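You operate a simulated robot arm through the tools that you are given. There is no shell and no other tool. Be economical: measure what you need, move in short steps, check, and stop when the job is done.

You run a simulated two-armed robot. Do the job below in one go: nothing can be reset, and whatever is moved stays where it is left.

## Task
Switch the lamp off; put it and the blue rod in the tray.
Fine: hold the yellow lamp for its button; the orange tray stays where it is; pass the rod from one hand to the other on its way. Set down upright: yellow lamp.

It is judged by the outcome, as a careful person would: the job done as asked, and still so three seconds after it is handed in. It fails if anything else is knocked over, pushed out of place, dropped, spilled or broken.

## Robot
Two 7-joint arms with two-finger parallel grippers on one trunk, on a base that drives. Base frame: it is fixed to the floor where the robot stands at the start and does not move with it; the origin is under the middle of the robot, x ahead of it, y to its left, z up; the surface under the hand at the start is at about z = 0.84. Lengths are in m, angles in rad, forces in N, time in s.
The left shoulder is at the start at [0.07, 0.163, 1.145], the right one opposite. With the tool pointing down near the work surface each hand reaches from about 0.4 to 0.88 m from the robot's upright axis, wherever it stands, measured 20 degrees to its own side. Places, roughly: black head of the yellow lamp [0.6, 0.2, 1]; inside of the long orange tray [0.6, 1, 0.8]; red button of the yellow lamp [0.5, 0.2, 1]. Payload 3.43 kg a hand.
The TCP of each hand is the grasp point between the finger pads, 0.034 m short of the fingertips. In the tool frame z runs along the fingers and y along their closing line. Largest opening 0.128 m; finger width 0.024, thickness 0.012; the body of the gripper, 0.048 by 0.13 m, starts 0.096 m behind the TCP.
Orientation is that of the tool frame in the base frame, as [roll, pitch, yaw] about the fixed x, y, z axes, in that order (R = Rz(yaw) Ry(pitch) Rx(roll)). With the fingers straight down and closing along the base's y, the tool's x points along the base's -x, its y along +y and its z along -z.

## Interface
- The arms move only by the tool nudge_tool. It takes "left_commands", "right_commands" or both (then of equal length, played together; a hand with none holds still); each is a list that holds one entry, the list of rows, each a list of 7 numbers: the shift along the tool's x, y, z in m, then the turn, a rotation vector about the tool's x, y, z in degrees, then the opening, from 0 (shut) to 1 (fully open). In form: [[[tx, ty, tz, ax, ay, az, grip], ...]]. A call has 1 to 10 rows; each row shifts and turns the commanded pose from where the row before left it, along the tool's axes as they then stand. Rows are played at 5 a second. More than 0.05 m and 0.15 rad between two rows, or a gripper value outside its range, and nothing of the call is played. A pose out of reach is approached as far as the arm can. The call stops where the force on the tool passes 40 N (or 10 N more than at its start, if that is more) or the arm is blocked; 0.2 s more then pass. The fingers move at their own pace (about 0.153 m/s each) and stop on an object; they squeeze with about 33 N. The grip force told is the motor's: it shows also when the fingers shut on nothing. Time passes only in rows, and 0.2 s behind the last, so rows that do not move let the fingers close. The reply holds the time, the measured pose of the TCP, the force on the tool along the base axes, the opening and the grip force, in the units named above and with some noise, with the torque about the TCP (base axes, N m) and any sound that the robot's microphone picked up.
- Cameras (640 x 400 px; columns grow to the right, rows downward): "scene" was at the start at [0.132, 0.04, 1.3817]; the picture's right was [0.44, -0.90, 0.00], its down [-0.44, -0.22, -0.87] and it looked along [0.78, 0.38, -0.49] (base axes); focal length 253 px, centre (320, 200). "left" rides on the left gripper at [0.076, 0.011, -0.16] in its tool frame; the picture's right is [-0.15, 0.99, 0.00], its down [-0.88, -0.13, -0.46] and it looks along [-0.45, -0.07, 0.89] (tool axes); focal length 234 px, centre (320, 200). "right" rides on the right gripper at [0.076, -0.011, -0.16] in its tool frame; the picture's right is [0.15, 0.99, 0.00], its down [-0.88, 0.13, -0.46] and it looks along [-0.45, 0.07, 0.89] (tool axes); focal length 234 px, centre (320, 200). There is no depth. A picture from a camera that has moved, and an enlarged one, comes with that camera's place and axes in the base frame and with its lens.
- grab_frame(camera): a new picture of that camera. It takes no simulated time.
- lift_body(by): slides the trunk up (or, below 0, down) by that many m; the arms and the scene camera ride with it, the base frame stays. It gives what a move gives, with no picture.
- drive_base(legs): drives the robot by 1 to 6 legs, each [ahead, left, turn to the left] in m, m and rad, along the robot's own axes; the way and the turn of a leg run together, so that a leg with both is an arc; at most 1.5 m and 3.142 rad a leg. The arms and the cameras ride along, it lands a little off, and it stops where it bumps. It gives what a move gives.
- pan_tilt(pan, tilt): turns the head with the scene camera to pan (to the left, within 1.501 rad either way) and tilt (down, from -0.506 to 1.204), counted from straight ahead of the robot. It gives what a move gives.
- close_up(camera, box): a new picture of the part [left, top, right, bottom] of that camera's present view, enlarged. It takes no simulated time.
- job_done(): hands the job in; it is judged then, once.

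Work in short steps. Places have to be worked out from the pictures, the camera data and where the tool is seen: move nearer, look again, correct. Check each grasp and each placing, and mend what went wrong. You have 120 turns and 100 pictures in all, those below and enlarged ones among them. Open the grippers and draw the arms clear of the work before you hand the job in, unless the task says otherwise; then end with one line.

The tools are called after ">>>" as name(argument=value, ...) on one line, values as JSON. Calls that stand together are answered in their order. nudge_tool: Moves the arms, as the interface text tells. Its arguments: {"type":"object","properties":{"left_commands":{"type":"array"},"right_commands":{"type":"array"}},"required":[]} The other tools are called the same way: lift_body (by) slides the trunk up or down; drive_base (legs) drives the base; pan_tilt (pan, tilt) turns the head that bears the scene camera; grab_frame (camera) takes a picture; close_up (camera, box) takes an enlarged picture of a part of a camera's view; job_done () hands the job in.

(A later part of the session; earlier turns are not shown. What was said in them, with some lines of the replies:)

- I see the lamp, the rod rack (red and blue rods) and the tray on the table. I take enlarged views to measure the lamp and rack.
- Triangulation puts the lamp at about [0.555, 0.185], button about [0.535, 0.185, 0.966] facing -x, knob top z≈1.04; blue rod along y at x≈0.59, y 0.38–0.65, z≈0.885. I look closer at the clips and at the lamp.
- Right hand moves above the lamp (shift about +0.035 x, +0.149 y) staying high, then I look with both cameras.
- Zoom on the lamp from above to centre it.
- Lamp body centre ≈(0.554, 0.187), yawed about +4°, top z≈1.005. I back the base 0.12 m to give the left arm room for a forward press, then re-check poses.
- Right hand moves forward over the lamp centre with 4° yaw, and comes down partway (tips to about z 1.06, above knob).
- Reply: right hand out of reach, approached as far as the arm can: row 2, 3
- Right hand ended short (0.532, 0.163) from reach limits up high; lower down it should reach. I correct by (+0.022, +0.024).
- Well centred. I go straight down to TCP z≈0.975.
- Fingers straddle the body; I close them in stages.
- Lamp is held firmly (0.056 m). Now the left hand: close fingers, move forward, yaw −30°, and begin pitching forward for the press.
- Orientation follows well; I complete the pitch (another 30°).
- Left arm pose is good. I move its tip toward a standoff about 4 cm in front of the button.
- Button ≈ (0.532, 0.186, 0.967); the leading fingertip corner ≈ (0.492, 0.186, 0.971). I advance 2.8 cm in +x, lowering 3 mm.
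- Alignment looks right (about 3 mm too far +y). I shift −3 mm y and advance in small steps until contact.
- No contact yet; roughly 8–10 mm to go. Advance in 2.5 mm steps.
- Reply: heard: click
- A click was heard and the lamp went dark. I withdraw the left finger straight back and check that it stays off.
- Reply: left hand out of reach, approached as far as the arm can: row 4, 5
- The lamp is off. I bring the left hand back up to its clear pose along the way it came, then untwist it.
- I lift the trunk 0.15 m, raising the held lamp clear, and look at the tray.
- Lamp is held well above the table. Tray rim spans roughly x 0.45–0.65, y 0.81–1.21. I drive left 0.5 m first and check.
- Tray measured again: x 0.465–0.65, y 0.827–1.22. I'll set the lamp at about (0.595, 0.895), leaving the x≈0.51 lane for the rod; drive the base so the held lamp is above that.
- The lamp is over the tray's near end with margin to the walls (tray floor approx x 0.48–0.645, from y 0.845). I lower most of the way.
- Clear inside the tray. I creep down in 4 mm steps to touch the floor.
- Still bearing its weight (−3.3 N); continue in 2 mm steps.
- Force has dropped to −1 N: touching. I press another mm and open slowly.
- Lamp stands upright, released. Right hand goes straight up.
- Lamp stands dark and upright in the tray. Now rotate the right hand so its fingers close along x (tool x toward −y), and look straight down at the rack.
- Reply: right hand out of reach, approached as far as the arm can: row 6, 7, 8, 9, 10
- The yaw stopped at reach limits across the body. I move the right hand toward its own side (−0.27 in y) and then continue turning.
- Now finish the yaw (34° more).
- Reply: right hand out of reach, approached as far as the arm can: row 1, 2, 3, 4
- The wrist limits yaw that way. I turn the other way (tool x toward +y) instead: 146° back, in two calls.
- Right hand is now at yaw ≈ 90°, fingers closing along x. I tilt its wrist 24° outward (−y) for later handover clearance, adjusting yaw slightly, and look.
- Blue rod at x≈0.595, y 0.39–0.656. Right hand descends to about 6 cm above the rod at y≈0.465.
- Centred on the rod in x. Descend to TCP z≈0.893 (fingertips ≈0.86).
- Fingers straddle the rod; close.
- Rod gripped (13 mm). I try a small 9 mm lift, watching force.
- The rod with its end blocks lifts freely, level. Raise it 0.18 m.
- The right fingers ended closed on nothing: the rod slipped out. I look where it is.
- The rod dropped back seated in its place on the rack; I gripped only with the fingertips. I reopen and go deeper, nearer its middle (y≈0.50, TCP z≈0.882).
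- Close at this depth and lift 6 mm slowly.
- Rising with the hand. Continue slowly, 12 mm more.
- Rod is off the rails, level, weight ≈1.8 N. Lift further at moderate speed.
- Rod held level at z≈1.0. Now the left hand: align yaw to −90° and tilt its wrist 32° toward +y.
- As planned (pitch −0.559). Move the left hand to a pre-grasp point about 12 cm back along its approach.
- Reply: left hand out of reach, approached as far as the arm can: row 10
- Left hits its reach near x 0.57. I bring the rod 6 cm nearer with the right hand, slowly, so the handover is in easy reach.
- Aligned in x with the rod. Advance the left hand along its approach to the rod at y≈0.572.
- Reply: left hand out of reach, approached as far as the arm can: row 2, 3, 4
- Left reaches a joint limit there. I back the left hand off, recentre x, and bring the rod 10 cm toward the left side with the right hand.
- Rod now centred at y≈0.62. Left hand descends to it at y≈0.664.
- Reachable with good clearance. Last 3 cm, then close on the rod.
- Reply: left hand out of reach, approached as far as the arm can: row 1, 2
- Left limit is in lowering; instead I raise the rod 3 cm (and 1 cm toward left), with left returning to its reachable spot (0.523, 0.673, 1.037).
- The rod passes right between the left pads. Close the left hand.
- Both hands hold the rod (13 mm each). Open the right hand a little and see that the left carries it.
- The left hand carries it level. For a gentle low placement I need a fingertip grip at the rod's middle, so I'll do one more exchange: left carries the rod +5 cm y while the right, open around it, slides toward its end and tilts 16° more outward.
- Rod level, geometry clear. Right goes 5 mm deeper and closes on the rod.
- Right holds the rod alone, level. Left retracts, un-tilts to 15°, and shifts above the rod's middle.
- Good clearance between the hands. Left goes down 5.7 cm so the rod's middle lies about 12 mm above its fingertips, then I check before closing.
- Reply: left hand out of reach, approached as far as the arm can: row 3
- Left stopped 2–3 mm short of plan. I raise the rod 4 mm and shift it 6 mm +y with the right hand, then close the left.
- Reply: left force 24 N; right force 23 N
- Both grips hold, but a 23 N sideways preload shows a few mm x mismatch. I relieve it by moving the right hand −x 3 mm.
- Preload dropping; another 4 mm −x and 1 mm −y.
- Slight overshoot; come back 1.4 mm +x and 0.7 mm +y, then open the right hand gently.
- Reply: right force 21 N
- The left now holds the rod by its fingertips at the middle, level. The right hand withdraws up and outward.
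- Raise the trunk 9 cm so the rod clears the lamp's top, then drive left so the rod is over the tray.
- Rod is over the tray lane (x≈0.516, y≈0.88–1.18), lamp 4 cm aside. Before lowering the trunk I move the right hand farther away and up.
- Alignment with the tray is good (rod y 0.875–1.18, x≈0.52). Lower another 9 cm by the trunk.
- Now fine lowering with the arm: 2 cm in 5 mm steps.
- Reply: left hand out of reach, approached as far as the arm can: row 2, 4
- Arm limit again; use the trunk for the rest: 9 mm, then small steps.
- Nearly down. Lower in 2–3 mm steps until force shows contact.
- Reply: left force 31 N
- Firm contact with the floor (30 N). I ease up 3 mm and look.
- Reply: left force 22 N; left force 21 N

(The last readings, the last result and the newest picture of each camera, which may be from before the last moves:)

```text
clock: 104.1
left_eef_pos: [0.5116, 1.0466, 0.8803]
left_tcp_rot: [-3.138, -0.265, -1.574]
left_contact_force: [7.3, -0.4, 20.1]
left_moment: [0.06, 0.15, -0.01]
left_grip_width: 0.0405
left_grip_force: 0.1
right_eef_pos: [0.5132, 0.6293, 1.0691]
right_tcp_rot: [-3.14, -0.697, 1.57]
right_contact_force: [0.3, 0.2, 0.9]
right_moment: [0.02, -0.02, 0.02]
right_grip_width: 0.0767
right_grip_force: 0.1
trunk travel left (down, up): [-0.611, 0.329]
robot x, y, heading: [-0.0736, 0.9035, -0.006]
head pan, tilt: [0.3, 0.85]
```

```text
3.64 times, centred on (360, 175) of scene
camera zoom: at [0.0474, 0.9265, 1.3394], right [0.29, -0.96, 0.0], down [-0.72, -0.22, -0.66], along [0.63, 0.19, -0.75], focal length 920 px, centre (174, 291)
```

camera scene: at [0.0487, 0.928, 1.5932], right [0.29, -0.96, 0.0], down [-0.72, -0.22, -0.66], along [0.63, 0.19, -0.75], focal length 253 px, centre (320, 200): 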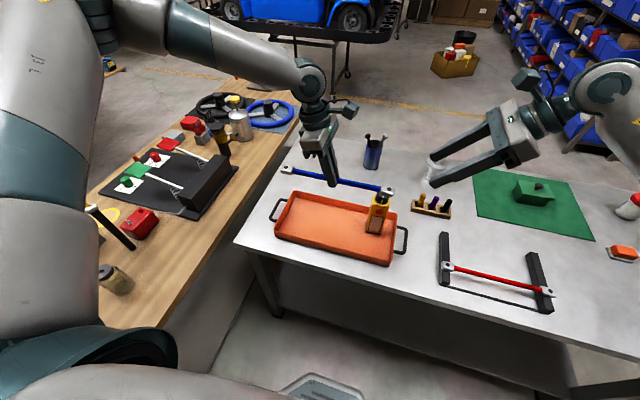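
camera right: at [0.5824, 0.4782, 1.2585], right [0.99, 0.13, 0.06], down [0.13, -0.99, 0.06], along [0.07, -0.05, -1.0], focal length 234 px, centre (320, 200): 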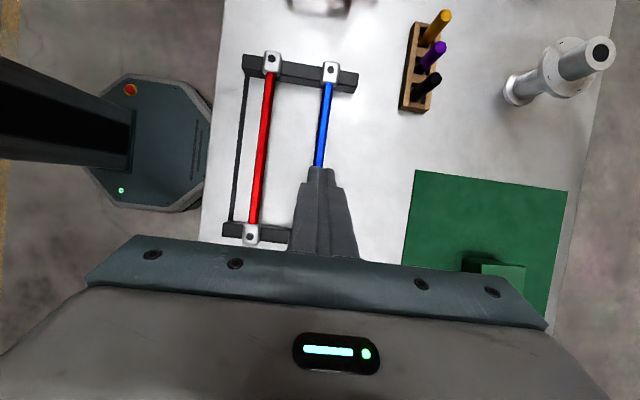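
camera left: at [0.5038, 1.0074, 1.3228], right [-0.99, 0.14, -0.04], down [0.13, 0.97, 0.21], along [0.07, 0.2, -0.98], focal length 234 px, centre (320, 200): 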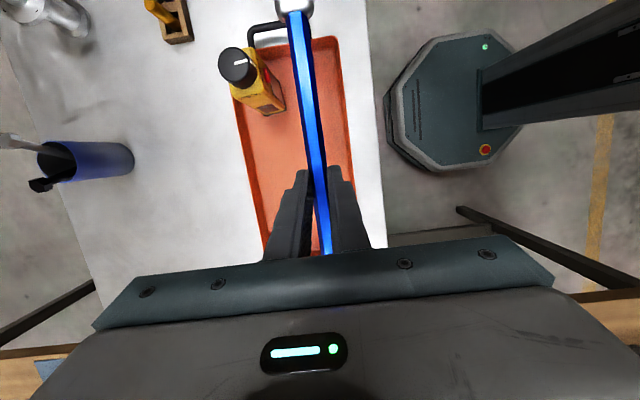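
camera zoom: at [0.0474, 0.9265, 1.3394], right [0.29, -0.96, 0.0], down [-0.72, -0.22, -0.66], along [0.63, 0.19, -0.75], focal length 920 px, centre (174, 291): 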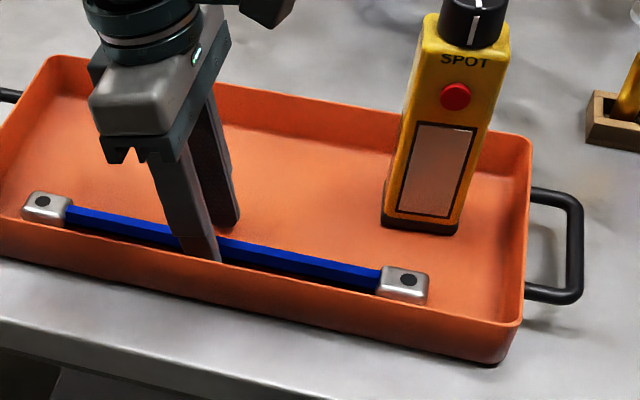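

Rod released and lying in the tray; fingertips rest on the floor. Raise the trunk straight up to come clear.

>>> lift_body(by=0.02)

>>> lift_body(by=0.16)

>>> grab_frame(camera="left")

>>> grab_frame(camera="scene")

```text
clock: 104.8
left_eef_pos: [0.5106, 1.0448, 0.8994]
left_tcp_rot: [3.14, -0.263, -1.574]
left_contact_force: [1.0, 0.0, 0.6]
left_moment: [-0.02, 0.01, 0.0]
left_grip_width: 0.0448
left_grip_force: 0.0
right_eef_pos: [0.5126, 0.6288, 1.0891]
right_tcp_rot: [-3.139, -0.698, 1.571]
right_contact_force: [-0.3, 0.4, -0.1]
right_moment: [0.02, 0.04, -0.01]
right_grip_width: 0.0767
right_grip_force: 0.1
trunk travel left (down, up): [-0.631, 0.309]
robot x, y, heading: [-0.0766, 0.9032, -0.004]
head pan, tilt: [0.3, 0.85]
```

```text
clock: 106.6
left_eef_pos: [0.5132, 1.0444, 1.0579]
left_tcp_rot: [-3.14, -0.262, -1.574]
left_contact_force: [-0.3, 0.5, 0.4]
left_moment: [-0.02, -0.01, 0.0]
left_grip_width: 0.0448
left_grip_force: 0.2
right_eef_pos: [0.5142, 0.6273, 1.2503]
right_tcp_rot: [3.141, -0.697, 1.568]
right_contact_force: [0.1, 0.1, 0.2]
right_moment: [0.0, 0.0, 0.0]
right_grip_width: 0.0769
right_grip_force: 0.0
trunk travel left (down, up): [-0.791, 0.149]
robot x, y, heading: [-0.0766, 0.9049, -0.0]
head pan, tilt: [0.3, 0.85]
```

```text
17 pictures are left
camera left: at [0.4997, 1.0135, 1.2322], right [-0.99, 0.14, -0.04], down [0.13, 0.97, 0.21], along [0.07, 0.2, -0.98], focal length 234 px, centre (320, 200)
```

left: 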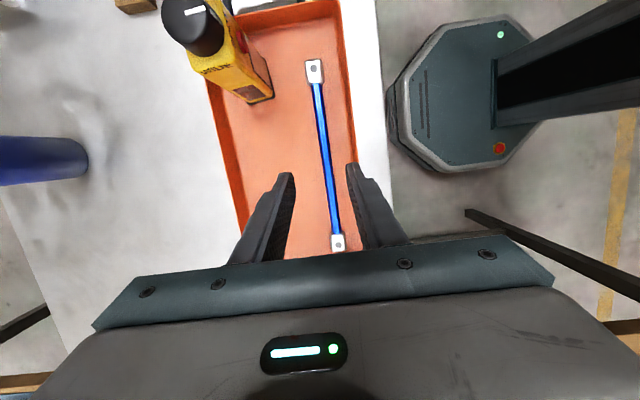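

```text
16 pictures are left
camera scene: at [0.0487, 0.927, 1.5191], right [0.29, -0.96, 0.0], down [-0.72, -0.22, -0.66], along [0.63, 0.19, -0.75], focal length 253 px, centre (320, 200)
```

scene: 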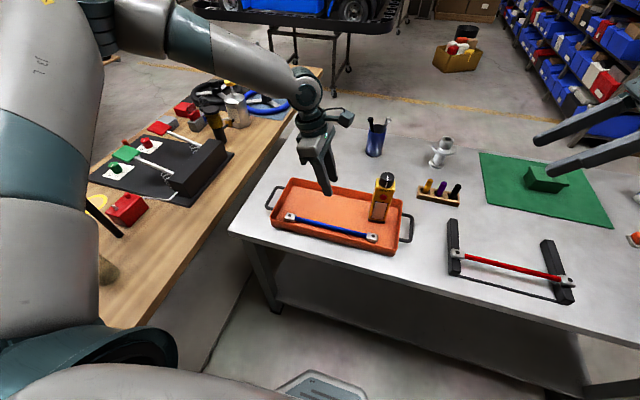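

Rod lies flat in the tray, the dark lamp stands upright, and the tray corner is still where it was measured. I raise the trunk, open the left hand and back away from the table.

>>> lift_body(by=0.13)

>>> nudge_tool(left_commands=[[[0, 0, 0, 0, 0, 0, 0.7], [0, 0, 0, 0, 0, 0, 1], [0, 0, 0, 0, 0, 0, 1]]], right_commands=[[[0, 0, 0, 0, 0, 0, 0.8], [0, 0, 0, 0, 0, 0, 1], [0, 0, 0, 0, 0, 0, 1]]])

>>> drive_base(legs=[[-0.2, 0, 0]])

>>> grab_frame(camera="scene")

>>> close_up(camera="scene", box=[240, 100, 460, 260])

```text
clock: 108.2
left_eef_pos: [0.5113, 1.0448, 1.1888]
left_tcp_rot: [-3.141, -0.264, -1.576]
left_contact_force: [0.9, 0.2, 0.4]
left_moment: [0.01, 0.0, 0.02]
left_grip_width: 0.0447
left_grip_force: 0.1
right_eef_pos: [0.5143, 0.6281, 1.3791]
right_tcp_rot: [3.141, -0.699, 1.568]
right_contact_force: [0.5, 0.2, -0.2]
right_moment: [0.01, 0.0, 0.03]
right_grip_width: 0.0767
right_grip_force: 0.0
trunk travel left (down, up): [-0.921, 0.019]
robot x, y, heading: [-0.0742, 0.9032, -0.003]
head pan, tilt: [0.3, 0.85]
```

```text
clock: 109.0
left_eef_pos: [0.5121, 1.046, 1.1888]
left_tcp_rot: [-3.14, -0.264, -1.575]
left_contact_force: [-0.3, -0.1, -0.1]
left_moment: [0.02, -0.01, 0.01]
left_grip_width: 0.1281
left_grip_force: 0.1
right_eef_pos: [0.5155, 0.6289, 1.3784]
right_tcp_rot: [-3.14, -0.698, 1.57]
right_contact_force: [0.0, 0.4, 0.9]
right_moment: [-0.01, 0.01, 0.0]
right_grip_width: 0.1281
right_grip_force: 0.1
trunk travel left (down, up): [-0.921, 0.019]
robot x, y, heading: [-0.0768, 0.9026, -0.002]
head pan, tilt: [0.3, 0.85]
```

```text
clock: 110.6
left_eef_pos: [0.3152, 1.046, 1.1858]
left_tcp_rot: [3.14, -0.264, -1.569]
left_contact_force: [0.7, -0.6, -1.4]
left_moment: [-0.03, 0.03, -0.02]
left_grip_width: 0.128
left_grip_force: 0.1
right_eef_pos: [0.3184, 0.6295, 1.3782]
right_tcp_rot: [-3.134, -0.698, 1.567]
right_contact_force: [0.3, 0.9, 0.7]
right_moment: [0.0, 0.03, 0.0]
right_grip_width: 0.1278
right_grip_force: 0.0
trunk travel left (down, up): [-0.921, 0.019]
robot x, y, heading: [-0.2769, 0.8985, 0.0]
head pan, tilt: [0.3, 0.85]
```

```text
15 pictures are left
camera scene: at [-0.1468, 0.9274, 1.6487], right [0.3, -0.96, 0.0], down [-0.72, -0.22, -0.66], along [0.63, 0.19, -0.75], focal length 253 px, centre (320, 200)
```

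scene: 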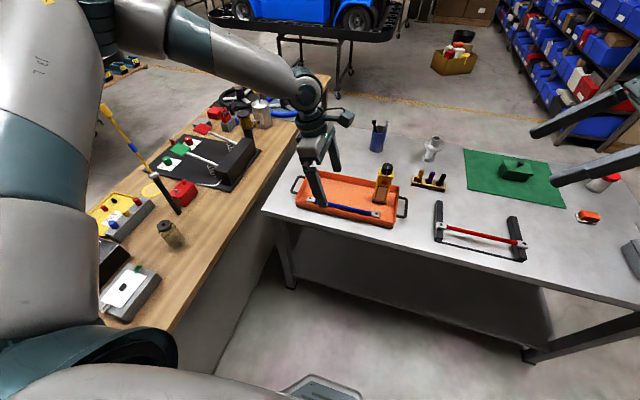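

```text
2.50 times, centred on (350, 180) of scene
camera zoom: at [-0.1468, 0.9274, 1.6487], right [0.3, -0.96, 0.0], down [-0.72, -0.22, -0.66], along [0.63, 0.19, -0.75], focal length 632 px, centre (245, 250)
```

zoom: 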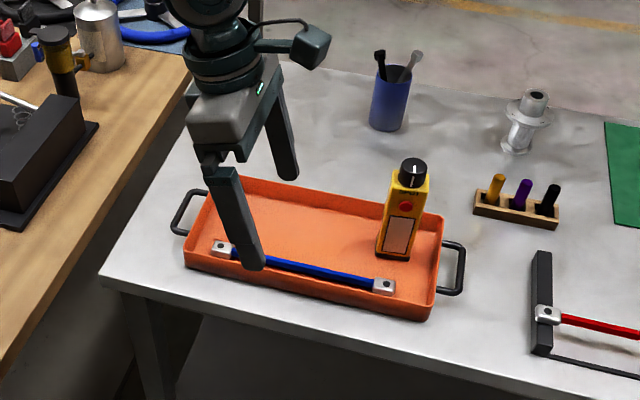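

Everything is in place: the lamp is off and upright in the tray, the rod lies flat beside it, both hands are open and clear, and nothing else has moved. I hand the job in.

>>> job_done()

```text
The job is handed in.
```

The lamp is switched off and stands upright in the orange tray. The blue rod lies flat beside it, after being passed from the right hand to the left. The rod slipped from the right hand on the first lift but settled back into the rack undisturbed. The tray is where it was, and nothing else appears to have moved.
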